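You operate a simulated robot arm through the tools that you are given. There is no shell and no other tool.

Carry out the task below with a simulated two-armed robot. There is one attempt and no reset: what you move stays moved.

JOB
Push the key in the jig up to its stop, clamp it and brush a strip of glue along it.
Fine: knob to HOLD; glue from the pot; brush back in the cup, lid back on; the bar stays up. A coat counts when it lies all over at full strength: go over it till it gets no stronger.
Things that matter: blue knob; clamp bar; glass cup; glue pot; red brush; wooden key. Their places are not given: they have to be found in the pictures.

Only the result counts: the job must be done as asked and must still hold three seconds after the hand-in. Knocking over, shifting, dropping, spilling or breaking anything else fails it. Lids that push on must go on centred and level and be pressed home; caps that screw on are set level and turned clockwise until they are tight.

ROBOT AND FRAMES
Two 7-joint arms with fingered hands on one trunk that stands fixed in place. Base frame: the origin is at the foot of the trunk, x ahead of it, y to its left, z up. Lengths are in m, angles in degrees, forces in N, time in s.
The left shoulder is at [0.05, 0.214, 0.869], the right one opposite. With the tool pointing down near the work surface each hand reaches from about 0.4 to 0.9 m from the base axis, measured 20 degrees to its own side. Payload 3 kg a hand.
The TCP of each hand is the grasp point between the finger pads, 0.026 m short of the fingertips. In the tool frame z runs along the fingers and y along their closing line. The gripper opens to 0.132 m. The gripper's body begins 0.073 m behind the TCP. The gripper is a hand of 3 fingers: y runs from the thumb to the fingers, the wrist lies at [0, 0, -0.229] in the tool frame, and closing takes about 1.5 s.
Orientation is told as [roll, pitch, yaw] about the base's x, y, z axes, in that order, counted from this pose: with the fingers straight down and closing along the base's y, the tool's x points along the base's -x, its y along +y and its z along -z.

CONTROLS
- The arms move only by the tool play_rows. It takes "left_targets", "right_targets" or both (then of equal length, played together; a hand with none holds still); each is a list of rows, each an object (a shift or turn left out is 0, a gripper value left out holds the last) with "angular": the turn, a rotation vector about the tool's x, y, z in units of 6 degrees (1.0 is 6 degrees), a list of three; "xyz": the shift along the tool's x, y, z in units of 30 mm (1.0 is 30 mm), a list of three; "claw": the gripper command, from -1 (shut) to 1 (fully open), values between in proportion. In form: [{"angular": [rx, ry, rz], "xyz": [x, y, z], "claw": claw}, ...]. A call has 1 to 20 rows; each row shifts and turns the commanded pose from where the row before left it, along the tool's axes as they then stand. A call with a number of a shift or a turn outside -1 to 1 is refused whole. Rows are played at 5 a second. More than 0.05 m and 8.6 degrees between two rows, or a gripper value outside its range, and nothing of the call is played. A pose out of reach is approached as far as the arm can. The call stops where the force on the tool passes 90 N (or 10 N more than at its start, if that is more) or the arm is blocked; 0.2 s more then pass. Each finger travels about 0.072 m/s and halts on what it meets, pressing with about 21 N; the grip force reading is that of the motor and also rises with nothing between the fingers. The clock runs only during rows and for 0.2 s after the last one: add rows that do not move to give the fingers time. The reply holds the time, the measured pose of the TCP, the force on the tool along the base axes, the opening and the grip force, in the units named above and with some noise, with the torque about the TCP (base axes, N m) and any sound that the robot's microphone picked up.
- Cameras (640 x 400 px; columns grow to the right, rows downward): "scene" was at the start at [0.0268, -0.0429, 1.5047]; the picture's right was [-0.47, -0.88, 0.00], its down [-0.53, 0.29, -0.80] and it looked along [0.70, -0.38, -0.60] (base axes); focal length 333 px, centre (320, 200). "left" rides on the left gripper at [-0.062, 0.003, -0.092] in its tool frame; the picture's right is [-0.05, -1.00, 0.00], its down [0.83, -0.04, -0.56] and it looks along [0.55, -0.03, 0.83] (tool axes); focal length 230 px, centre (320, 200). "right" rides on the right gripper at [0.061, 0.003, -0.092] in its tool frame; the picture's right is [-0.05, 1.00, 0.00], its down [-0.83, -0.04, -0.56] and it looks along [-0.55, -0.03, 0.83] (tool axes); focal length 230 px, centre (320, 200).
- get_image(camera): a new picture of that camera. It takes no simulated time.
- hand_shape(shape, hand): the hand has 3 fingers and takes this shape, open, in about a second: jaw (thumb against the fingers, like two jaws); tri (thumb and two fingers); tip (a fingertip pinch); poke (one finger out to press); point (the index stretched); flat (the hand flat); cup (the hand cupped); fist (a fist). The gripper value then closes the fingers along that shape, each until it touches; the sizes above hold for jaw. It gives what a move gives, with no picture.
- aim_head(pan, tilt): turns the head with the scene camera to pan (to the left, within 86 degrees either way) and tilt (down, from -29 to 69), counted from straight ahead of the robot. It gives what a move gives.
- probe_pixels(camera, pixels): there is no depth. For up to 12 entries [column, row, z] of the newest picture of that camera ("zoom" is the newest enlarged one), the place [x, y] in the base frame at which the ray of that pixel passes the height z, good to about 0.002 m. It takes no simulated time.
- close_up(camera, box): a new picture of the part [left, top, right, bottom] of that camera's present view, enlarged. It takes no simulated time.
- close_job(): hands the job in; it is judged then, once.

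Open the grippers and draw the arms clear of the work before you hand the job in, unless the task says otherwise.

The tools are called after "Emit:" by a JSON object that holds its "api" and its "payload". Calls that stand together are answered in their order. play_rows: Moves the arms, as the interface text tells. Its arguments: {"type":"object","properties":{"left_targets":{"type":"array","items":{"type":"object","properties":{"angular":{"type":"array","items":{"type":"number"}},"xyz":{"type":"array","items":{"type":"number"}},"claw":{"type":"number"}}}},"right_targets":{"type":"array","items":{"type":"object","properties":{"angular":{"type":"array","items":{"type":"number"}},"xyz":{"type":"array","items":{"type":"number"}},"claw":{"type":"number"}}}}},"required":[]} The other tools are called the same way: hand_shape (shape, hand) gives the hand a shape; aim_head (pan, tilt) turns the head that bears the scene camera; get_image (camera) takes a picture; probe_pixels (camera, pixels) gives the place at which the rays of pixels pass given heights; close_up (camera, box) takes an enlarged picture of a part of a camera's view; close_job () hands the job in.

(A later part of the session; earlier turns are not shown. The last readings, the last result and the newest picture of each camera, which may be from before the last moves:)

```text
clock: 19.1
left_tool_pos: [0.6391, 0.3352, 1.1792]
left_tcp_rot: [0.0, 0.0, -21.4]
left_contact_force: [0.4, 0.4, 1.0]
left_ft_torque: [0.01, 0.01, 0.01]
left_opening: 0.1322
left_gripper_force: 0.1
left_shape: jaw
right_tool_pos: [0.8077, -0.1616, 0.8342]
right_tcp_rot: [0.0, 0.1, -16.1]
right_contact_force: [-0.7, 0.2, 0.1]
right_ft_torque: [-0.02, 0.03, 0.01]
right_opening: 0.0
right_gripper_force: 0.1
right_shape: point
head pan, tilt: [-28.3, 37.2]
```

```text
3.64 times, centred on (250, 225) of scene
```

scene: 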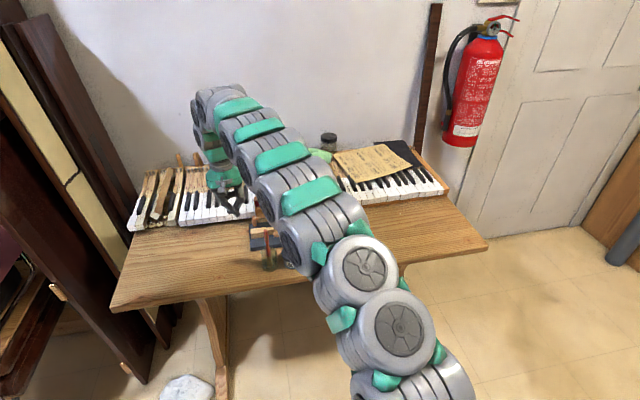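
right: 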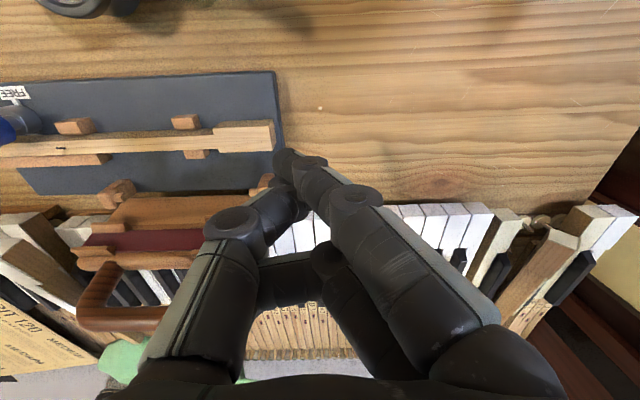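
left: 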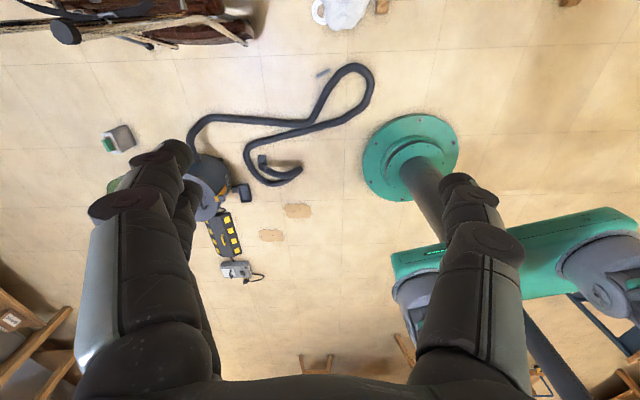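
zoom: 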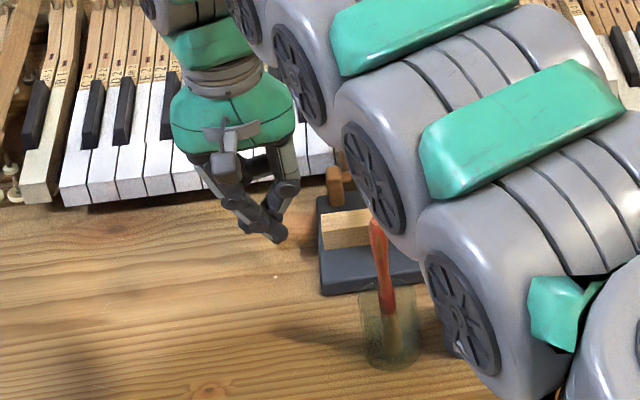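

Index tip is aligned with the key axis ~25 mm short of the end face. I approach by 21 mm with a slight near-side bias.

Emit:
{"api": "play_rows", "payload": {"right_targets": [{"xyz": [0.1, -0.35, 0]}, {"xyz": [0, -0.35, 0]}, {"xyz": [0, 0, 0]}]}}

Emit:
{"api": "close_up", "payload": {"camera": "right", "box": [190, 110, 390, 260]}}

```text
clock: 19.9
left_tool_pos: [0.6393, 0.3351, 1.1776]
left_tcp_rot: [0.0, 0.0, -21.5]
left_contact_force: [0.1, 0.2, 0.4]
left_ft_torque: [0.01, -0.01, 0.01]
left_opening: 0.1319
left_gripper_force: 0.1
left_shape: jaw
right_tool_pos: [0.7984, -0.1806, 0.8321]
right_tcp_rot: [0.0, 0.1, -16.1]
right_contact_force: [0.3, -0.3, 0.1]
right_ft_torque: [0.0, -0.03, -0.01]
right_opening: 0.0
right_gripper_force: 0.1
right_shape: point
head pan, tilt: [-28.3, 37.2]
```

```text
2.67 times, centred on (290, 185) of right
```

zoom: 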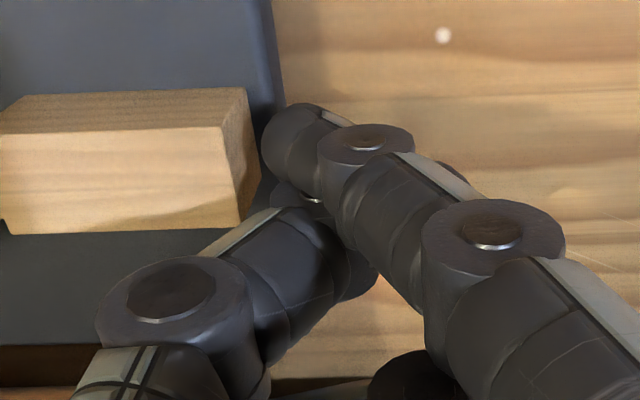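

Tip sits just off the end face, centred. I push 12 mm slowly and read force.

Emit:
{"api": "play_rows", "payload": {"right_targets": [{"xyz": [0, -0.1, 0]}, {"xyz": [0, -0.1, 0]}, {"xyz": [0, -0.1, 0]}, {"xyz": [0, -0.1, 0]}]}}

Emit:
{"api": "close_up", "payload": {"camera": "right", "box": [150, 90, 350, 240]}}

```text
clock: 20.9
left_tool_pos: [0.6397, 0.3348, 1.1773]
left_tcp_rot: [0.0, 0.0, -21.4]
left_contact_force: [-0.6, 0.9, -0.2]
left_ft_torque: [-0.01, 0.01, -0.03]
left_opening: 0.1322
left_gripper_force: 0.0
left_shape: jaw
right_tool_pos: [0.7944, -0.1915, 0.8335]
right_tcp_rot: [0.0, 0.0, -16.0]
right_contact_force: [0.1, -0.5, 0.4]
right_ft_torque: [0.0, -0.04, 0.0]
right_opening: 0.0
right_gripper_force: 0.1
right_shape: point
head pan, tilt: [-28.3, 37.2]
```

```text
2.67 times, centred on (250, 165) of right
```

zoom: 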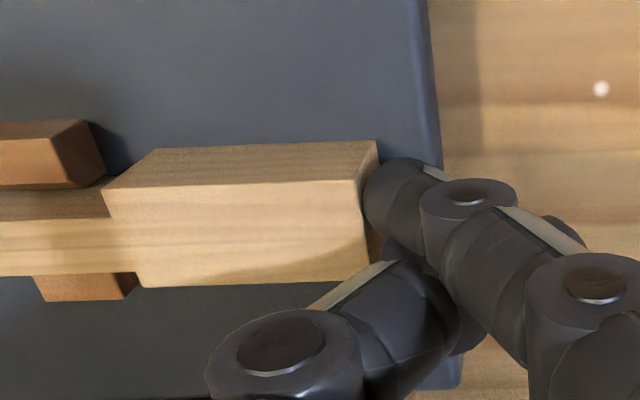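

Tip is about touching the end face (force ≈0.5 N). Push another 9 mm.

Emit:
{"api": "play_rows", "payload": {"right_targets": [{"xyz": [0, -0.1, 0]}, {"xyz": [0, -0.1, 0]}, {"xyz": [0, -0.1, 0]}]}}

Emit:
{"api": "close_up", "payload": {"camera": "right", "box": [150, 90, 350, 240]}}

```text
clock: 21.7
left_tool_pos: [0.6394, 0.3355, 1.1781]
left_tcp_rot: [0.1, 0.0, -21.4]
left_contact_force: [-0.1, -0.4, 1.9]
left_ft_torque: [0.03, 0.01, 0.03]
left_opening: 0.1319
left_gripper_force: 0.1
left_shape: jaw
right_tool_pos: [0.7929, -0.2009, 0.8328]
right_tcp_rot: [0.0, 0.0, -16.1]
right_contact_force: [0.4, 0.2, -0.2]
right_ft_torque: [0.03, 0.03, 0.0]
right_opening: 0.0001
right_gripper_force: 0.0
right_shape: point
head pan, tilt: [-28.3, 37.2]
```

```text
2.67 times, centred on (250, 165) of right
```

zoom: 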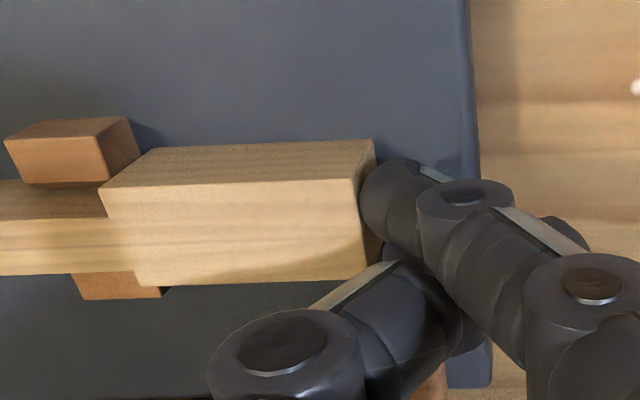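

The key moves with the finger with almost no force; the remaining gap at the shoulder looks like 3–5 mm. Continue in 1.5 mm steps.

Emit:
{"api": "play_rows", "payload": {"right_targets": [{"xyz": [0, -0.05, 0]}, {"xyz": [0, -0.05, 0]}, {"xyz": [0, -0.05, 0]}]}}

Emit:
{"api": "close_up", "payload": {"camera": "right", "box": [150, 90, 350, 240]}}

```text
clock: 22.5
left_tool_pos: [0.6409, 0.3362, 1.1781]
left_tcp_rot: [0.1, 0.0, -21.3]
left_contact_force: [-0.9, 0.1, -0.4]
left_ft_torque: [-0.01, -0.03, -0.01]
left_opening: 0.1317
left_gripper_force: 0.0
left_shape: jaw
right_tool_pos: [0.7908, -0.2038, 0.8335]
right_tcp_rot: [0.0, -0.1, -16.0]
right_contact_force: [0.3, 1.4, -0.3]
right_ft_torque: [-0.01, 0.02, -0.03]
right_opening: 0.0
right_gripper_force: 0.1
right_shape: point
head pan, tilt: [-28.3, 37.2]
```

```text
2.67 times, centred on (250, 165) of right
```

zoom: 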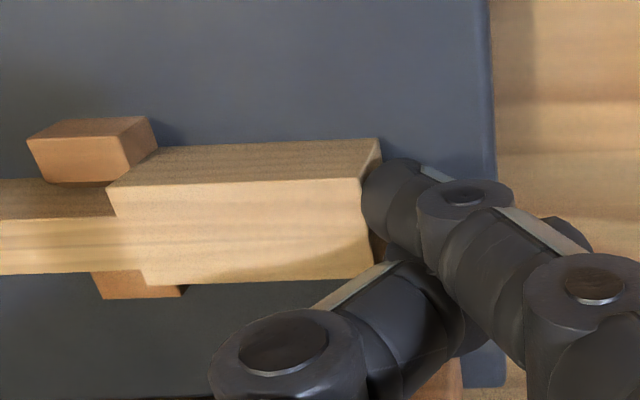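

Shoulder and block now appear to meet. A tiny further push of 2 mm will confirm by force.

Emit:
{"api": "play_rows", "payload": {"right_targets": [{"xyz": [0, -0.04, 0]}, {"xyz": [0, -0.04, 0]}]}}

Emit:
{"api": "close_up", "payload": {"camera": "right", "box": [150, 90, 350, 240]}}

```text
clock: 23.1
left_tool_pos: [0.6389, 0.3362, 1.1785]
left_tcp_rot: [0.0, 0.1, -21.3]
left_contact_force: [0.9, -0.4, 0.4]
left_ft_torque: [-0.02, 0.02, 0.03]
left_opening: 0.1318
left_gripper_force: 0.0
left_shape: jaw
right_tool_pos: [0.7911, -0.2056, 0.8341]
right_tcp_rot: [0.0, 0.0, -16.0]
right_contact_force: [1.5, 5.4, 1.0]
right_ft_torque: [0.04, -0.01, -0.07]
right_opening: 0.0
right_gripper_force: 0.1
right_shape: point
head pan, tilt: [-28.3, 37.2]
```

```text
2.67 times, centred on (250, 165) of right
```

zoom: 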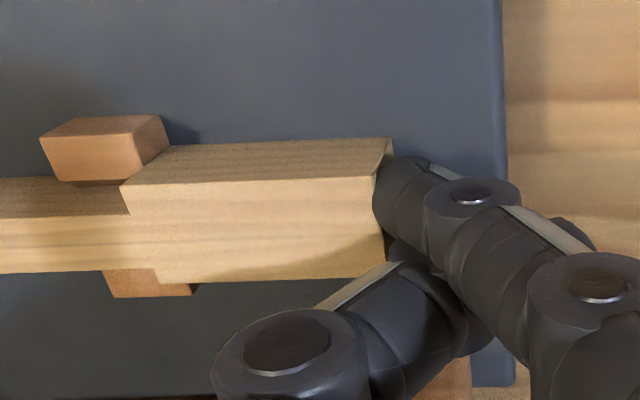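

Force rose to 5.6 N: the key is against its stop. I retreat, rise, and restore the jaw shape.

Emit:
{"api": "play_rows", "payload": {"right_targets": [{"xyz": [0, 0.5, 0]}, {"xyz": [0, 0.5, 0]}, {"xyz": [0, 0, -1]}, {"xyz": [0, 0, -1]}, {"xyz": [0, 0, -1]}, {"xyz": [0, 0, -1]}, {"xyz": [0, 0, -1]}, {"xyz": [0.124, -0.937, -1]}, {"xyz": [0.124, -0.937, 0]}, {"xyz": [0.124, -0.937, 0]}, {"xyz": [0.124, -0.937, 0]}, {"xyz": [0.124, -0.937, 0]}, {"xyz": [0.124, -0.937, 0]}, {"xyz": [0.124, -0.937, 0]}, {"xyz": [0.124, -0.937, 0]}, {"xyz": [0.124, -0.937, 0]}, {"xyz": [0, 0, 0]}]}}

Emit:
{"api": "hand_shape", "payload": {"hand": "right", "shape": "jaw"}}

Emit:
{"api": "get_image", "payload": {"camera": "right"}}

Emit:
{"api": "get_image", "payload": {"camera": "scene"}}

```text
clock: 26.7
left_tool_pos: [0.6398, 0.3353, 1.179]
left_tcp_rot: [0.0, 0.1, -21.4]
left_contact_force: [0.6, 0.3, -0.7]
left_ft_torque: [-0.03, 0.02, -0.04]
left_opening: 0.132
left_gripper_force: 0.0
left_shape: jaw
right_tool_pos: [0.695, -0.4137, 1.0157]
right_tcp_rot: [0.0, 0.0, -16.1]
right_contact_force: [-0.6, -0.5, 0.2]
right_ft_torque: [0.0, 0.02, 0.0]
right_opening: 0.0
right_gripper_force: 0.1
right_shape: point
head pan, tilt: [-28.3, 37.2]
```

```text
clock: 27.6
left_tool_pos: [0.6405, 0.3357, 1.1777]
left_tcp_rot: [0.0, 0.1, -21.5]
left_contact_force: [0.2, 0.2, 0.1]
left_ft_torque: [0.0, -0.02, 0.01]
left_opening: 0.1317
left_gripper_force: 0.0
left_shape: jaw
right_tool_pos: [0.696, -0.413, 1.0152]
right_tcp_rot: [0.0, 0.0, -16.1]
right_contact_force: [0.8, -1.0, 1.3]
right_ft_torque: [-0.03, -0.04, -0.03]
right_opening: 0.0948
right_gripper_force: 0.1
right_shape: jaw
head pan, tilt: [-28.3, 37.2]
```

```text
taken
```

right: 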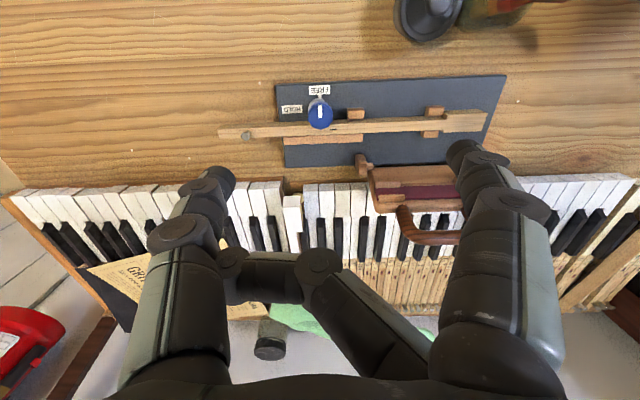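

```text
taken
```

scene: 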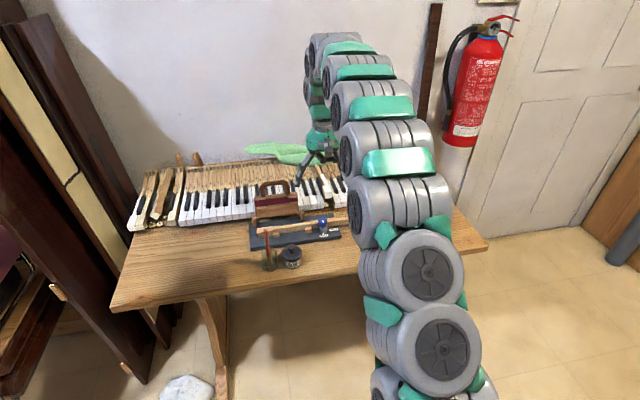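

The overhead view shows knob and key nicely. Zoom in for accurate knob centre and check the key at its stop.

Emit:
{"api": "close_up", "payload": {"camera": "right", "box": [240, 70, 400, 170]}}

Emit:
{"api": "close_up", "payload": {"camera": "right", "box": [370, 70, 510, 160]}}

Emit:
{"api": "close_up", "payload": {"camera": "scene", "box": [240, 190, 340, 280]}}

```text
4.00 times, centred on (320, 120) of right
```

zoom: 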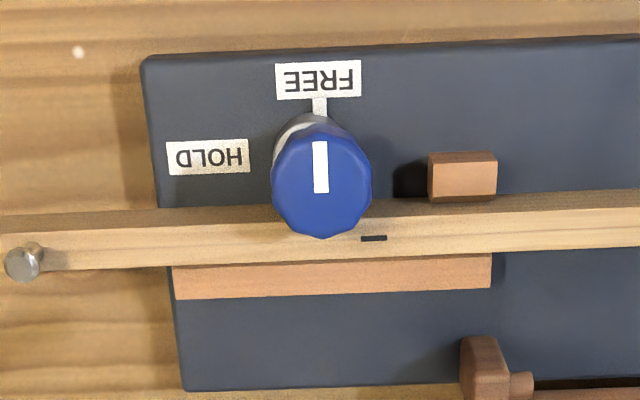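

```text
4.44 times, centred on (440, 115) of right
```

zoom: 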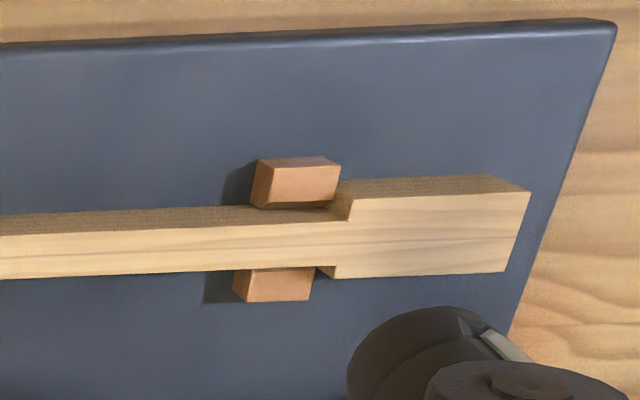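

```text
4.44 times, centred on (290, 235) of scene
```

zoom: 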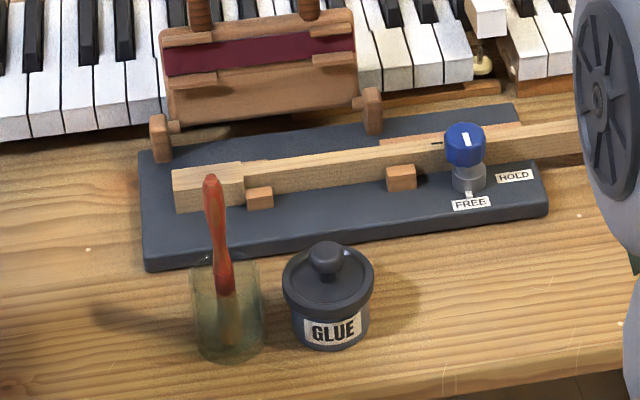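

Compare the shoulder and block from the scene with a larger zoom to confirm contact.

Emit:
{"api": "close_up", "payload": {"camera": "scene", "box": [255, 210, 300, 245]}}

Emit:
{"api": "close_up", "payload": {"camera": "right", "box": [420, 100, 460, 130]}}

Emit:
{"api": "probe_pixels", "payload": {"camera": "right", "pixels": [[320, 121, 0.847], [320, 112, 0.847], [318, 106, 0.8]]}}

```text
11.43 times, centred on (278, 228) of scene
```

zoom: 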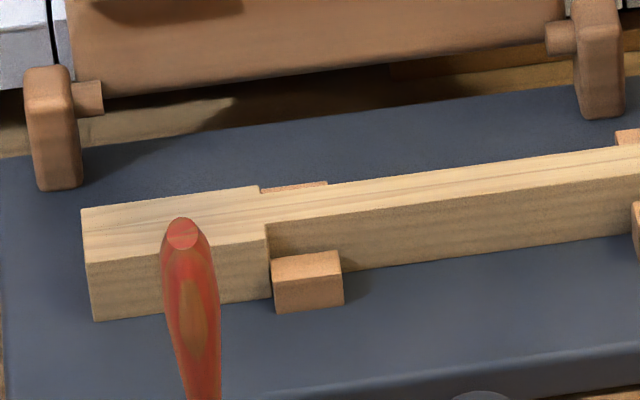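

```text
13.33 times, centred on (440, 115) of right
```

zoom: 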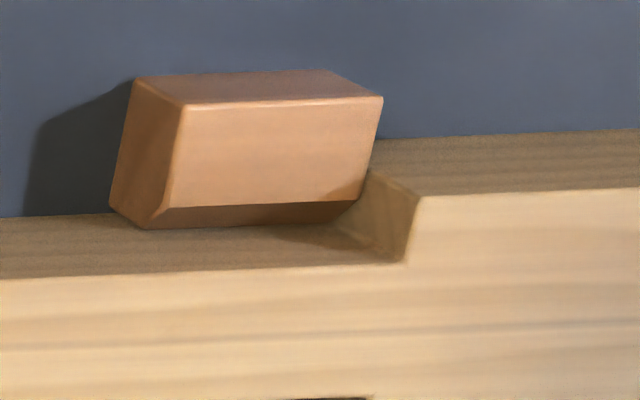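

```text
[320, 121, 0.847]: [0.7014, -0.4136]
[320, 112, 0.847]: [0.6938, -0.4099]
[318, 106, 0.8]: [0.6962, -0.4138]
```

The shoulder is flush with the block: key at its stop. Knob axis (0.6975,-0.412) is right below the TCP. I set the opening to ~0.07 and yaw to about -65° before descending.

Emit:
{"api": "play_rows", "payload": {"right_targets": [{"angular": [0, 0, 0.907], "claw": 0.06}, {"angular": [0, 0, 0.907]}, {"angular": [0, 0, 0.907]}, {"angular": [0, 0, 0.907]}, {"angular": [0, 0, 0.907]}, {"angular": [0, 0, 0.907]}, {"angular": [0, 0, 0.907]}, {"angular": [0, 0, 0.907]}, {"angular": [0, 0, 0.907]}, {"xyz": [0, 0, 0]}, {"xyz": [0, 0, 0]}]}}

Emit:
{"api": "get_image", "payload": {"camera": "right"}}

```text
clock: 30.0
left_tool_pos: [0.64, 0.3342, 1.1783]
left_tcp_rot: [-0.1, 0.0, -21.4]
left_contact_force: [0.2, -0.2, 0.4]
left_ft_torque: [0.02, -0.01, 0.0]
left_opening: 0.1317
left_gripper_force: 0.0
left_shape: jaw
right_tool_pos: [0.6967, -0.4109, 1.0123]
right_tcp_rot: [-0.1, 0.0, -64.9]
right_contact_force: [0.6, 0.1, -0.1]
right_ft_torque: [0.0, -0.01, 0.01]
right_opening: 0.0272
right_gripper_force: 0.0
right_shape: jaw
head pan, tilt: [-28.3, 37.2]
```

```text
taken
```

right: 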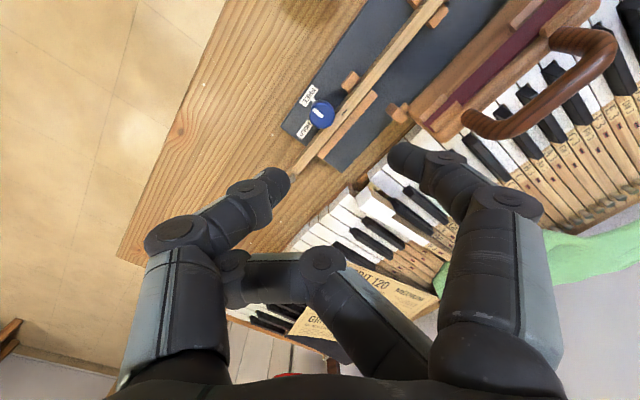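

The middle finger is still curled from the point shape. I'll open fully and re-issue the jaw shape.

Emit:
{"api": "hand_shape", "payload": {"hand": "right", "shape": "jaw"}}

Emit:
{"api": "play_rows", "payload": {"right_targets": [{"claw": 1}, {"claw": 1}, {"claw": 1}, {"claw": 1}, {"claw": 1}, {"claw": 1}, {"claw": 1}, {"claw": 1}]}}

Emit:
{"api": "get_image", "payload": {"camera": "right"}}

```text
clock: 30.9
left_tool_pos: [0.6411, 0.3355, 1.1783]
left_tcp_rot: [0.1, 0.0, -21.3]
left_contact_force: [-0.4, 1.1, -0.4]
left_ft_torque: [-0.01, 0.01, -0.01]
left_opening: 0.1319
left_gripper_force: 0.2
left_shape: jaw
right_tool_pos: [0.6972, -0.4115, 1.0128]
right_tcp_rot: [0.0, 0.0, -65.0]
right_contact_force: [0.6, 0.4, 1.1]
right_ft_torque: [0.0, 0.03, -0.01]
right_opening: 0.0949
right_gripper_force: 0.1
right_shape: jaw
head pan, tilt: [-28.3, 37.2]
```

```text
clock: 32.7
left_tool_pos: [0.6395, 0.3343, 1.1771]
left_tcp_rot: [0.0, 0.1, -21.4]
left_contact_force: [0.8, 0.8, 0.7]
left_ft_torque: [0.0, -0.02, 0.02]
left_opening: 0.1317
left_gripper_force: 0.1
left_shape: jaw
right_tool_pos: [0.6965, -0.4124, 1.0143]
right_tcp_rot: [0.1, -0.1, -64.9]
right_contact_force: [-0.5, 0.3, 0.1]
right_ft_torque: [0.01, 0.01, -0.01]
right_opening: 0.0952
right_gripper_force: 0.1
right_shape: jaw
head pan, tilt: [-28.3, 37.2]
```

```text
taken
```

right: 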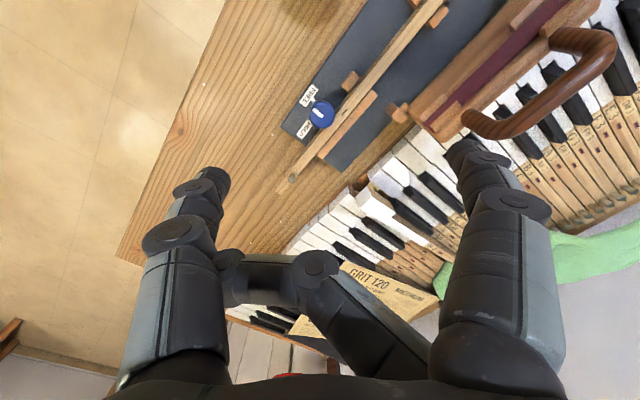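

The middle finger is hooked behind the thumb. I'll raise a bit and go point → flat to release it, checking by image.

Emit:
{"api": "play_rows", "payload": {"right_targets": [{"xyz": [0, 0, -1]}, {"xyz": [0, 0, -1]}, {"xyz": [0, 0, 0]}]}}

Emit:
{"api": "hand_shape", "payload": {"hand": "right", "shape": "flat"}}

Emit:
{"api": "get_image", "payload": {"camera": "right"}}

```text
clock: 33.5
left_tool_pos: [0.6407, 0.3358, 1.1778]
left_tcp_rot: [-0.1, 0.0, -21.5]
left_contact_force: [0.8, -1.3, 0.3]
left_ft_torque: [-0.01, 0.02, -0.02]
left_opening: 0.1321
left_gripper_force: 0.1
left_shape: jaw
right_tool_pos: [0.6977, -0.4127, 1.0744]
right_tcp_rot: [0.0, 0.0, -64.9]
right_contact_force: [-0.3, 0.3, 0.0]
right_ft_torque: [-0.01, 0.02, 0.02]
right_opening: 0.0951
right_gripper_force: 0.0
right_shape: jaw
head pan, tilt: [-28.3, 37.2]
```

```text
clock: 34.4
left_tool_pos: [0.6401, 0.3359, 1.1781]
left_tcp_rot: [-0.1, -0.1, -21.4]
left_contact_force: [0.0, -0.1, 0.4]
left_ft_torque: [-0.01, 0.04, 0.0]
left_opening: 0.1319
left_gripper_force: 0.1
left_shape: jaw
right_tool_pos: [0.6988, -0.4123, 1.0732]
right_tcp_rot: [-0.1, 0.0, -65.1]
right_contact_force: [-0.3, 0.1, 0.3]
right_ft_torque: [0.01, 0.03, -0.01]
right_opening: 0.0001
right_gripper_force: 0.0
right_shape: flat
head pan, tilt: [-28.3, 37.2]
```

```text
taken
```

right: 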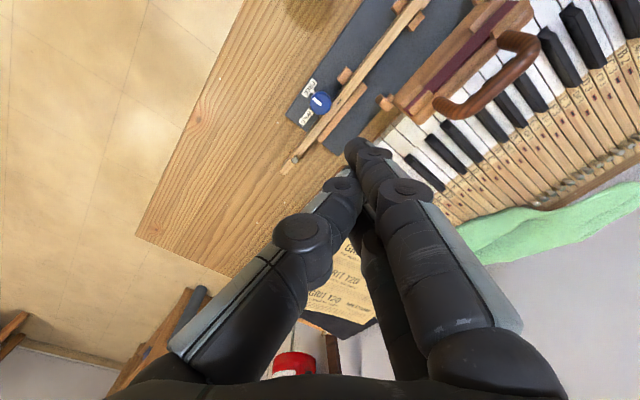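

Flat released the hooked finger: all fingers straight. Now back to jaw and verify it opens to 0.132.

Emit:
{"api": "hand_shape", "payload": {"hand": "right", "shape": "jaw"}}

Emit:
{"api": "get_image", "payload": {"camera": "right"}}

```text
clock: 35.3
left_tool_pos: [0.6409, 0.3353, 1.1796]
left_tcp_rot: [0.1, 0.0, -21.4]
left_contact_force: [0.5, -0.4, -0.4]
left_ft_torque: [0.0, 0.03, 0.01]
left_opening: 0.1318
left_gripper_force: 0.0
left_shape: jaw
right_tool_pos: [0.6981, -0.412, 1.0748]
right_tcp_rot: [0.0, 0.0, -64.9]
right_contact_force: [-1.5, 0.0, -0.2]
right_ft_torque: [0.01, 0.05, -0.01]
right_opening: 0.1318
right_gripper_force: 0.0
right_shape: jaw
head pan, tilt: [-28.3, 37.2]
```

```text
taken
```

right: 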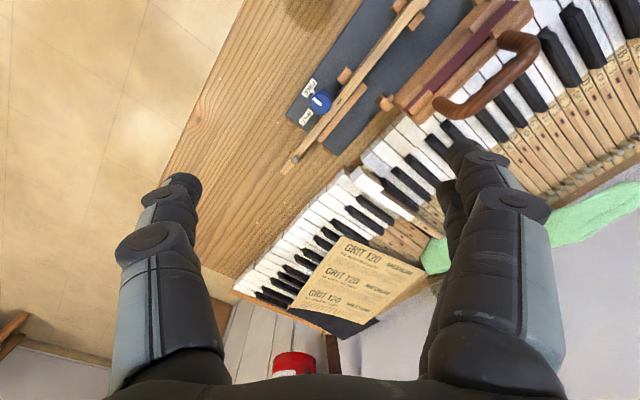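

Jaw is restored. Set opening ~0.07 and descend to TCP z≈0.90 above the knob for a check.

Emit:
{"api": "play_rows", "payload": {"right_targets": [{"xyz": [0, 0, 0.83], "claw": 0.06}, {"xyz": [0, 0, 0.83]}, {"xyz": [0, 0, 0.83]}, {"xyz": [0, 0, 0.83]}, {"xyz": [0, 0, 0.83]}, {"xyz": [0, 0, 0.83]}, {"xyz": [0, 0, 0.83]}, {"xyz": [0, 0, 0]}]}}

Emit:
{"api": "get_image", "payload": {"camera": "right"}}

Emit:
{"api": "get_image", "payload": {"camera": "scene"}}

```text
clock: 37.1
left_tool_pos: [0.6391, 0.3347, 1.1779]
left_tcp_rot: [0.0, 0.0, -21.4]
left_contact_force: [-0.3, 0.0, -0.5]
left_ft_torque: [-0.01, 0.0, 0.02]
left_opening: 0.1319
left_gripper_force: 0.1
left_shape: jaw
right_tool_pos: [0.6961, -0.4125, 0.8982]
right_tcp_rot: [-0.1, 0.0, -65.0]
right_contact_force: [-0.6, 0.5, -0.2]
right_ft_torque: [-0.02, -0.03, 0.04]
right_opening: 0.0704
right_gripper_force: 0.0
right_shape: jaw
head pan, tilt: [-28.3, 37.2]
```

```text
taken
```

right: 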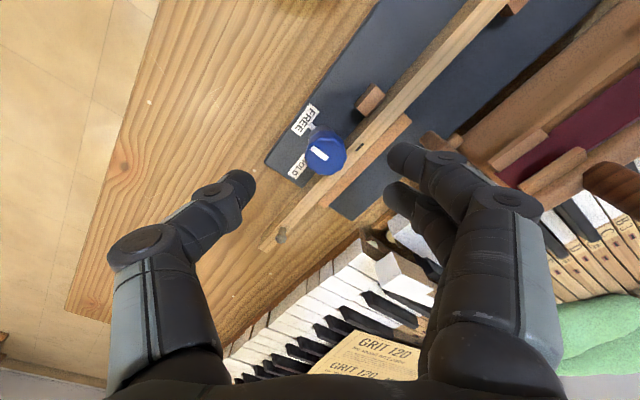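

```text
taken
```

scene: 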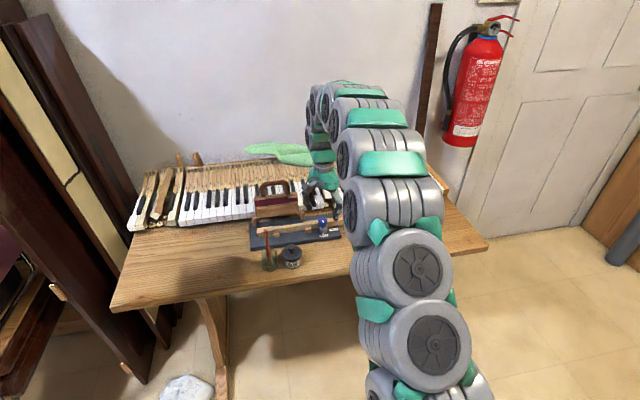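

The finger side is close to the clamp bar's post at this yaw, so a start nearer -30° is safer. I test at this height whether yaw can reach about +55°.

Emit:
{"api": "play_rows", "payload": {"right_targets": [{"angular": [0, 0, -1]}, {"angular": [0, 0, -1]}, {"angular": [0, 0, -1]}, {"angular": [0, 0, -1]}, {"angular": [0, 0, -1]}, {"angular": [0, 0, -1]}, {"angular": [0, 0, -1]}, {"angular": [0, 0, -1]}, {"angular": [0, 0, -1]}, {"angular": [0, 0, -1]}, {"angular": [0, 0, -1]}, {"angular": [0, 0, -1]}, {"angular": [0, 0, -1]}, {"angular": [0, 0, -1]}, {"angular": [0, 0, -1]}, {"angular": [0, 0, -1]}, {"angular": [0, 0, -1]}, {"angular": [0, 0, -1]}, {"angular": [0, 0, -1]}, {"angular": [0, 0, -1]}]}}

Emit:
{"api": "get_image", "payload": {"camera": "right"}}

Emit:
{"api": "get_image", "payload": {"camera": "scene"}}

```text
clock: 41.3
left_tool_pos: [0.6399, 0.3352, 1.1781]
left_tcp_rot: [0.0, 0.0, -21.5]
left_contact_force: [0.1, -1.0, 0.3]
left_ft_torque: [-0.03, -0.02, 0.0]
left_opening: 0.1321
left_gripper_force: 0.0
left_shape: jaw
right_tool_pos: [0.6963, -0.4122, 0.8981]
right_tcp_rot: [0.1, 0.0, 55.1]
right_contact_force: [1.0, 0.9, 0.3]
right_ft_torque: [-0.01, -0.01, -0.01]
right_opening: 0.0705
right_gripper_force: 0.1
right_shape: jaw
head pan, tilt: [-28.3, 37.2]
```

```text
taken
```

right: 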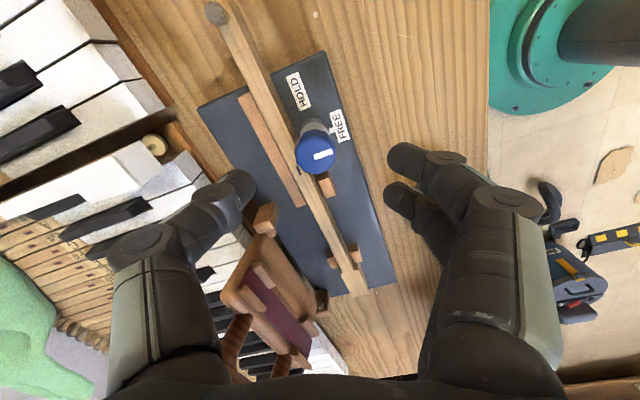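

```text
taken
```

scene: 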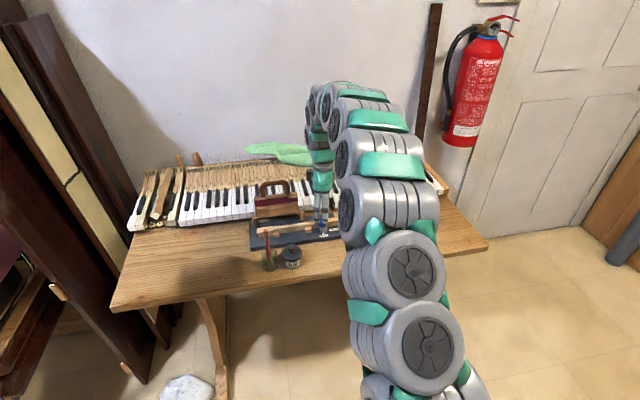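

Yaw +55° is reachable. I rotate back to -30° (start of the stroke), then descend to TCP z≈0.856.

Emit:
{"api": "play_rows", "payload": {"right_targets": [{"angular": [0, 0, 0.944]}, {"angular": [0, 0, 0.944]}, {"angular": [0, 0, 0.944]}, {"angular": [0, 0, 0.944]}, {"angular": [0, 0, 0.944]}, {"angular": [0, 0, 0.944]}, {"angular": [0, 0, 0.944]}, {"angular": [0, 0, 0.944]}, {"angular": [0, 0, 0.944]}, {"angular": [0, 0, 0.944]}, {"angular": [0, 0, 0.944]}, {"angular": [0, 0, 0.944]}, {"angular": [0, 0, 0.944]}, {"angular": [0, 0, 0.944]}, {"angular": [0, 0, 0.944]}, {"xyz": [0, 0, 0.7]}, {"xyz": [0, 0, 0.7]}, {"xyz": [0, 0, 0]}]}}

Emit:
{"api": "get_image", "payload": {"camera": "right"}}

Emit:
{"api": "close_up", "payload": {"camera": "scene", "box": [270, 170, 370, 270]}}

```text
clock: 45.1
left_tool_pos: [0.6393, 0.336, 1.1777]
left_tcp_rot: [0.1, 0.0, -21.4]
left_contact_force: [-0.6, -0.1, 0.2]
left_ft_torque: [0.06, 0.0, 0.0]
left_opening: 0.132
left_gripper_force: 0.0
left_shape: jaw
right_tool_pos: [0.6966, -0.4132, 0.8569]
right_tcp_rot: [0.0, 0.1, -29.9]
right_contact_force: [-1.0, 0.3, 0.5]
right_ft_torque: [0.04, 0.02, -0.02]
right_opening: 0.0706
right_gripper_force: 0.1
right_shape: jaw
head pan, tilt: [-28.3, 37.2]
```

```text
taken
```

right: 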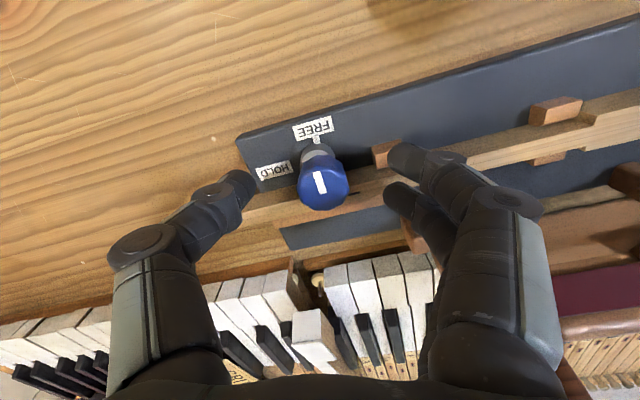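

```text
4.00 times, centred on (320, 220) of scene
```

zoom: 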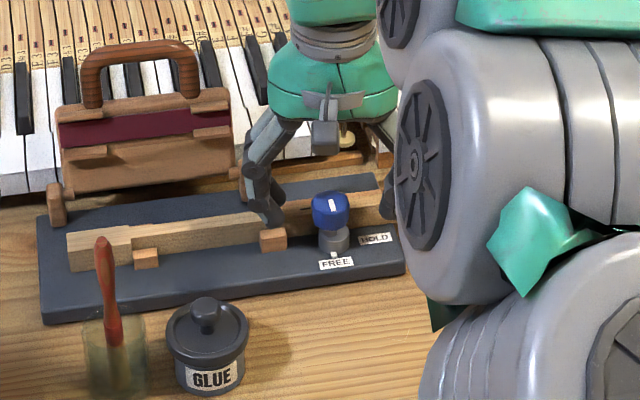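

Knob lies centred between thumb (245,185) and fingers (400,178). I close on it.

Emit:
{"api": "play_rows", "payload": {"right_targets": [{"claw": -1}, {}, {}, {}, {}, {}]}}

Emit:
{"api": "close_up", "payload": {"camera": "right", "box": [220, 90, 420, 240]}}

```text
clock: 46.5
left_tool_pos: [0.6397, 0.3347, 1.1787]
left_tcp_rot: [0.0, 0.0, -21.3]
left_contact_force: [-0.6, -0.6, 0.5]
left_ft_torque: [0.02, 0.01, -0.02]
left_opening: 0.1318
left_gripper_force: 0.1
left_shape: jaw
right_tool_pos: [0.6953, -0.4128, 0.8558]
right_tcp_rot: [-0.1, 0.0, -29.8]
right_contact_force: [-2.5, 0.6, 0.2]
right_ft_torque: [0.04, 0.02, 0.02]
right_opening: 0.0187
right_gripper_force: 21.0
right_shape: jaw
head pan, tilt: [-28.3, 37.2]
```

```text
2.67 times, centred on (320, 165) of right
```

zoom: 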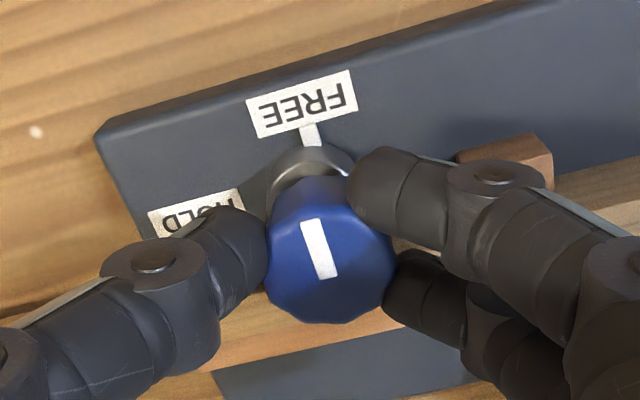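

Good three-point grip on the knob. I turn 30° counter-clockwise first and check.

Emit:
{"api": "play_rows", "payload": {"right_targets": [{"angular": [0, 0, -1]}, {"angular": [0, 0, -1]}, {"angular": [0, 0, -1]}, {"angular": [0, 0, -1]}, {"angular": [0, 0, -1]}, {}]}}

Emit:
{"api": "close_up", "payload": {"camera": "right", "box": [220, 90, 420, 240]}}

```text
clock: 47.9
left_tool_pos: [0.6416, 0.3349, 1.1782]
left_tcp_rot: [0.0, 0.0, -21.5]
left_contact_force: [-0.5, 0.5, 0.6]
left_ft_torque: [0.01, 0.02, 0.03]
left_opening: 0.1319
left_gripper_force: 0.1
left_shape: jaw
right_tool_pos: [0.6958, -0.4133, 0.8569]
right_tcp_rot: [0.0, 0.1, 0.1]
right_contact_force: [-6.4, -8.2, -0.8]
right_ft_torque: [-0.2, 0.11, -0.01]
right_opening: 0.0183
right_gripper_force: 20.2
right_shape: jaw
head pan, tilt: [-28.3, 37.2]
```

```text
2.67 times, centred on (320, 165) of right
```

zoom: 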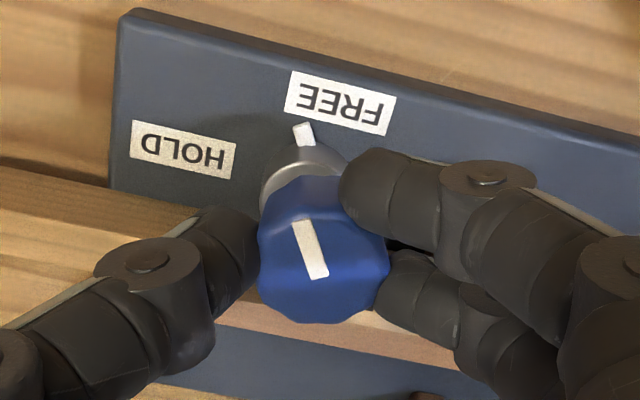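

The knob and pointer turn with the hand. Continue another 48° with a small centring correction.

Emit:
{"api": "play_rows", "payload": {"right_targets": [{"xyz": [0.03, -0.03, 0], "angular": [0, 0, -1]}, {"angular": [0, 0, -1]}, {"angular": [0, 0, -1]}, {"angular": [0, 0, -1]}, {"angular": [0, 0, -1]}, {"angular": [0, 0, -1]}, {"angular": [0, 0, -1]}, {"angular": [0, 0, -1]}, {}]}}

Emit:
{"api": "close_up", "payload": {"camera": "right", "box": [220, 90, 420, 240]}}

```text
clock: 49.9
left_tool_pos: [0.6397, 0.335, 1.1777]
left_tcp_rot: [0.0, 0.0, -21.4]
left_contact_force: [0.4, 1.1, -0.4]
left_ft_torque: [0.0, -0.03, 0.0]
left_opening: 0.132
left_gripper_force: 0.1
left_shape: jaw
right_tool_pos: [0.6942, -0.4143, 0.8571]
right_tcp_rot: [0.0, 0.0, 48.1]
right_contact_force: [2.3, -17.9, 0.4]
right_ft_torque: [-0.39, -0.06, -0.11]
right_opening: 0.0182
right_gripper_force: 20.8
right_shape: jaw
head pan, tilt: [-28.3, 37.2]
```

```text
2.67 times, centred on (320, 165) of right
```

zoom: 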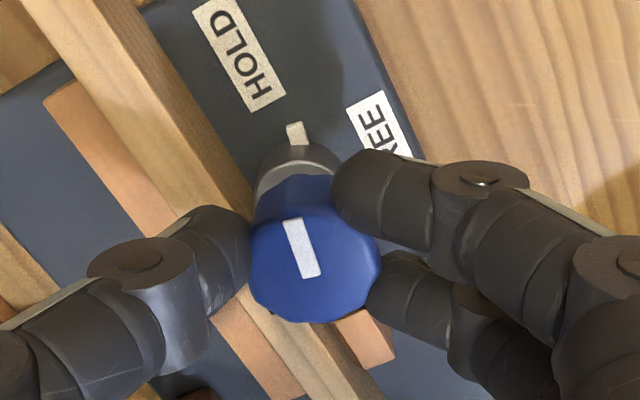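

About 78° turned; the pointer is nearing HOLD. Turn 12° more with another small correction.

Emit:
{"api": "play_rows", "payload": {"right_targets": [{"xyz": [0.04, -0.04, 0]}, {"angular": [0, 0, -1]}, {"angular": [0, 0, -1]}, {}]}}

Emit:
{"api": "close_up", "payload": {"camera": "right", "box": [220, 90, 420, 240]}}

Emit:
{"api": "close_up", "payload": {"camera": "scene", "box": [270, 170, 370, 270]}}

```text
clock: 50.9
left_tool_pos: [0.6398, 0.3353, 1.1777]
left_tcp_rot: [0.0, 0.0, -21.3]
left_contact_force: [0.5, -0.5, 0.0]
left_ft_torque: [0.01, 0.01, 0.01]
left_opening: 0.1318
left_gripper_force: 0.0
left_shape: jaw
right_tool_pos: [0.6952, -0.4143, 0.8578]
right_tcp_rot: [0.0, -0.1, 60.1]
right_contact_force: [2.4, -12.7, 0.7]
right_ft_torque: [-0.25, -0.13, -0.1]
right_opening: 0.0182
right_gripper_force: 20.6
right_shape: jaw
head pan, tilt: [-28.3, 37.2]
```

```text
2.67 times, centred on (320, 165) of right
```

zoom: 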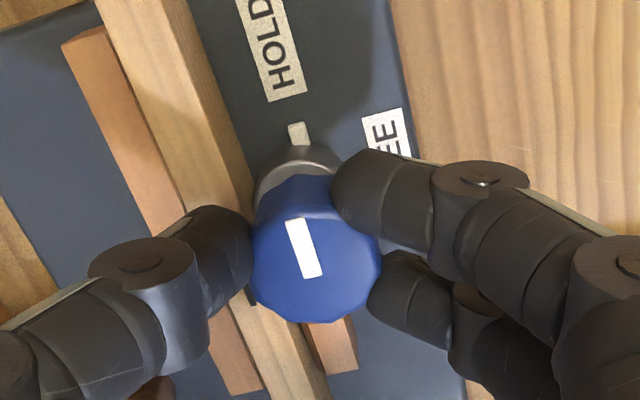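

```text
4.00 times, centred on (320, 220) of scene
```

zoom: 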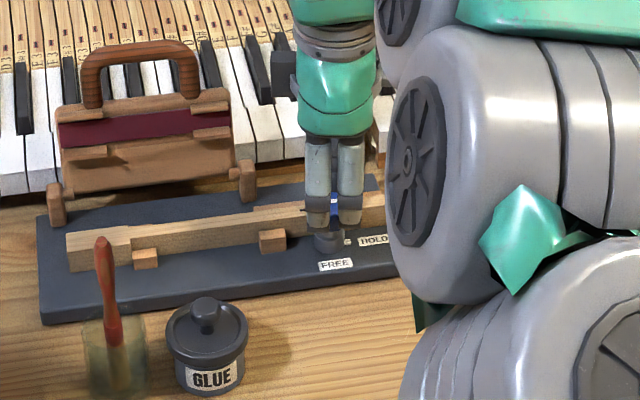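

The knob has been turned 90°. Let me verify alignment with HOLD in the full image.

Emit:
{"api": "get_image", "payload": {"camera": "right"}}

Emit:
{"api": "close_up", "payload": {"camera": "right", "box": [260, 70, 360, 170]}}

```text
taken
```

right: 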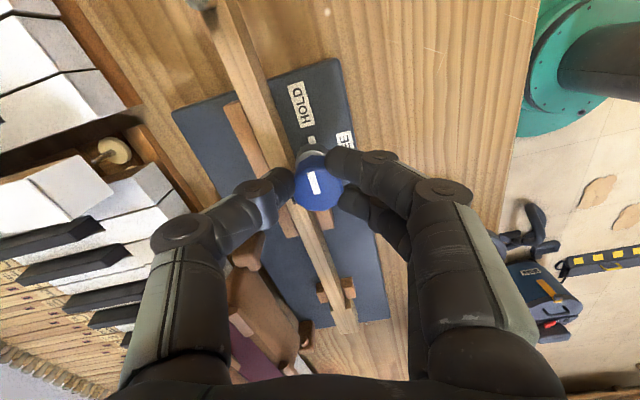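

```text
4.00 times, centred on (310, 120) of right
```

zoom: 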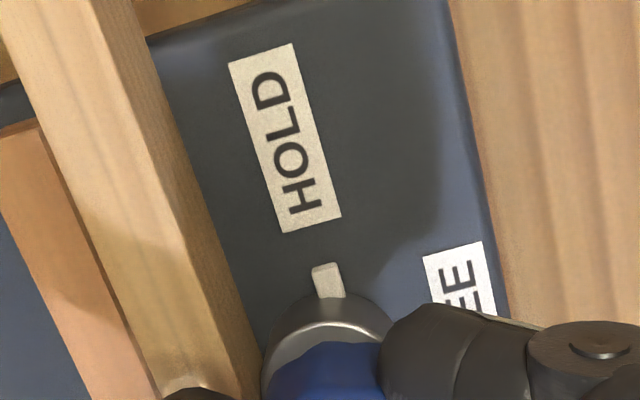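

Pointer is collinear with the HOLD label. I nudge 3° more to take up any slack and then release.

Emit:
{"api": "play_rows", "payload": {"right_targets": [{"angular": [0, 0, -0.5]}, {}, {}]}}

Emit:
{"api": "close_up", "payload": {"camera": "right", "box": [260, 70, 360, 170]}}

```text
clock: 51.7
left_tool_pos: [0.6407, 0.3355, 1.1782]
left_tcp_rot: [0.0, 0.0, -21.4]
left_contact_force: [0.6, -0.1, -0.1]
left_ft_torque: [0.01, 0.0, 0.03]
left_opening: 0.1318
left_gripper_force: 0.1
left_shape: jaw
right_tool_pos: [0.6953, -0.4147, 0.8576]
right_tcp_rot: [0.0, 0.0, 63.2]
right_contact_force: [5.9, -14.3, -0.1]
right_ft_torque: [-0.26, -0.12, -0.26]
right_opening: 0.0182
right_gripper_force: 20.9
right_shape: jaw
head pan, tilt: [-28.3, 37.2]
```

```text
4.00 times, centred on (310, 120) of right
```

zoom: 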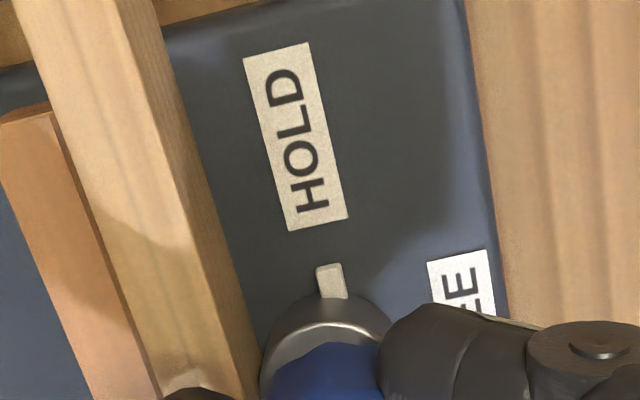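

Torque is rising slightly: knob is at HOLD. Release and go up.

Emit:
{"api": "play_rows", "payload": {"right_targets": [{"claw": 0.1}, {}, {}, {}, {"xyz": [0, 0, -0.8]}, {"xyz": [0, 0, -0.8]}, {"xyz": [0, 0, -0.8]}, {"xyz": [0, 0, -0.8]}, {"xyz": [0, 0, -0.8]}, {"xyz": [0, 0, -0.8]}, {}]}}

Emit:
{"api": "get_image", "payload": {"camera": "right"}}

Emit:
{"api": "close_up", "payload": {"camera": "scene", "box": [240, 190, 360, 280]}}

```text
clock: 54.1
left_tool_pos: [0.6406, 0.3353, 1.1786]
left_tcp_rot: [0.0, 0.1, -21.4]
left_contact_force: [0.8, 0.5, -0.7]
left_ft_torque: [0.03, -0.02, -0.01]
left_opening: 0.1321
left_gripper_force: 0.0
left_shape: jaw
right_tool_pos: [0.6966, -0.415, 1.0015]
right_tcp_rot: [0.1, 0.0, 63.1]
right_contact_force: [0.3, 0.3, 0.3]
right_ft_torque: [-0.03, -0.02, 0.01]
right_opening: 0.0723
right_gripper_force: 0.1
right_shape: jaw
head pan, tilt: [-28.3, 37.2]
```

```text
taken
```

right: 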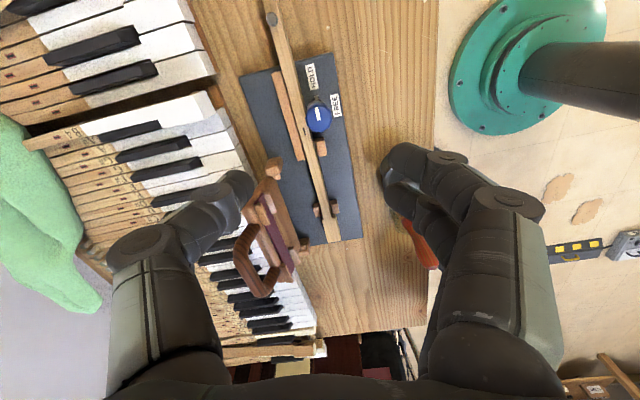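

```text
4.44 times, centred on (300, 235) of scene
```

zoom: 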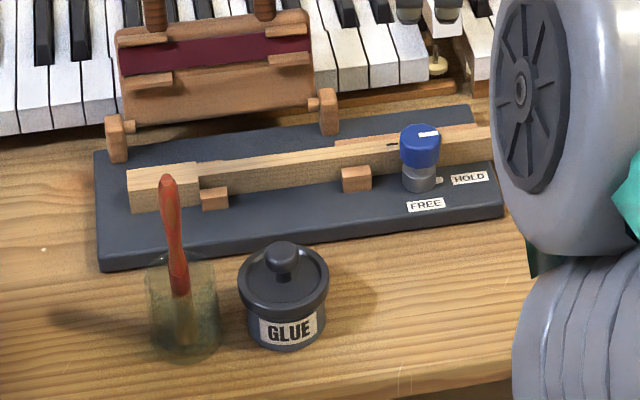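

Pointer now at HOLD and the key remains against the block. Next, I move above the pot at yaw ≈72° (closing line perpendicular to the pot–cup direction).

Emit:
{"api": "play_rows", "payload": {"right_targets": [{"xyz": [0, 0, -0.5]}, {"xyz": [0, 0, -0.5]}, {"xyz": [-0.617, 0.818, 0]}, {"xyz": [-0.617, 0.818, 0]}, {"xyz": [-0.617, 0.818, 0]}, {"xyz": [-0.617, 0.818, 0]}, {"xyz": [-0.617, 0.818, 0]}, {"angular": [0, 0, -0.71]}, {"angular": [0, 0, -0.71]}, {}]}}

Emit:
{"api": "get_image", "payload": {"camera": "right"}}

Emit:
{"api": "close_up", "payload": {"camera": "right", "box": [220, 60, 420, 200]}}

```text
clock: 56.3
left_tool_pos: [0.6401, 0.3331, 1.1769]
left_tcp_rot: [0.0, 0.0, -21.4]
left_contact_force: [-0.3, -0.3, 1.1]
left_ft_torque: [-0.02, 0.03, -0.01]
left_opening: 0.1321
left_gripper_force: 0.0
left_shape: jaw
right_tool_pos: [0.6282, -0.2767, 1.0312]
right_tcp_rot: [0.0, 0.0, 71.6]
right_contact_force: [-0.3, 0.2, 0.2]
right_ft_torque: [0.01, 0.01, 0.02]
right_opening: 0.0718
right_gripper_force: 0.0
right_shape: jaw
head pan, tilt: [-28.3, 37.2]
```

```text
taken
```

right: 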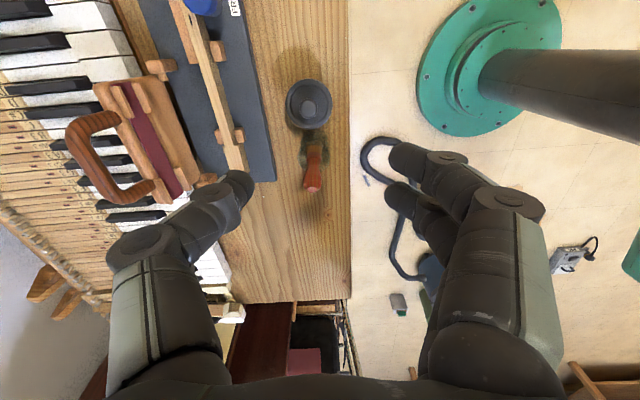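

```text
2.86 times, centred on (320, 130) of right
```

zoom: 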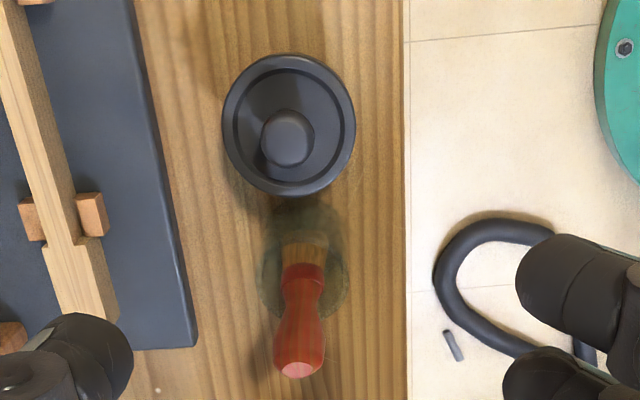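

The pot lid and brush are seen from above. I probe lid knob, rim edges, brush and table edge.

Emit:
{"api": "probe_pixels", "payload": {"camera": "zoom", "pixels": [[288, 137, 0.857], [288, 124, 0.838], [223, 124, 0.838], [355, 124, 0.838], [302, 368, 0.925], [303, 272, 0.835], [303, 262, 0.78], [405, 200, 0.775], [288, 124, 0.83], [78, 240, 0.822]]}}

```text
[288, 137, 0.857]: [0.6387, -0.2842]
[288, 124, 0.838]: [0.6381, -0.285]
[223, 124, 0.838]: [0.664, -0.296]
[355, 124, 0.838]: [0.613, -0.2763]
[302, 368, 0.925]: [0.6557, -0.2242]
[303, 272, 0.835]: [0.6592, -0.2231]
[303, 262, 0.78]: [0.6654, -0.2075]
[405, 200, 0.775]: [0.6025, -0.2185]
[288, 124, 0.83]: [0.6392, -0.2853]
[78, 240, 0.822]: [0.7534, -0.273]
```

Pot axis ≈(0.638,-0.285), lid radius ~27 mm, brush at (0.656,-0.224). I centre on the lid knob and descend to TCP z≈0.90 for a check.

Emit:
{"api": "play_rows", "payload": {"right_targets": [{"xyz": [0.16, -0.39, 0]}, {"xyz": [0, 0, 0.88]}, {"xyz": [0, 0, 0.88]}, {"xyz": [0, 0, 0.88]}, {"xyz": [0, 0, 0.88]}, {"xyz": [0, 0, 0.88]}, {}]}}

Emit:
{"api": "get_image", "payload": {"camera": "right"}}

Emit:
{"api": "close_up", "payload": {"camera": "scene", "box": [240, 190, 340, 280]}}

```text
clock: 57.9
left_tool_pos: [0.6402, 0.3351, 1.1782]
left_tcp_rot: [0.0, 0.1, -21.4]
left_contact_force: [-0.3, 0.3, 0.0]
left_ft_torque: [-0.02, -0.03, 0.03]
left_opening: 0.132
left_gripper_force: 0.0
left_shape: jaw
right_tool_pos: [0.637, -0.2851, 0.8976]
right_tcp_rot: [-0.1, 0.0, 71.6]
right_contact_force: [-0.4, 0.1, 0.6]
right_ft_torque: [-0.05, -0.01, 0.0]
right_opening: 0.0718
right_gripper_force: 0.0
right_shape: jaw
head pan, tilt: [-28.3, 37.2]
```

```text
taken
```

right: 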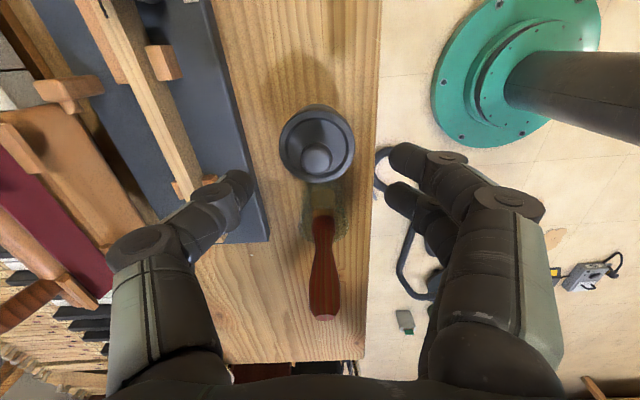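

```text
4.44 times, centred on (290, 235) of scene
```

zoom: 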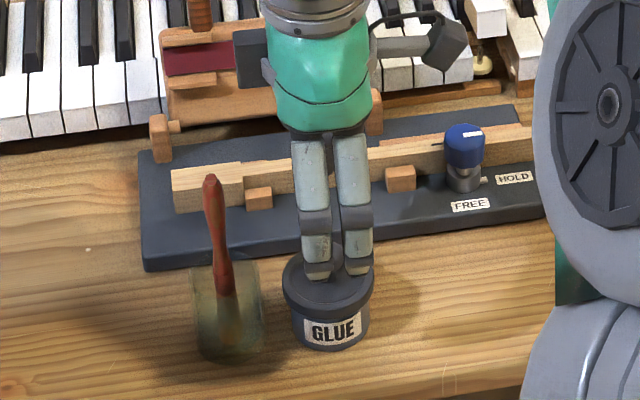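

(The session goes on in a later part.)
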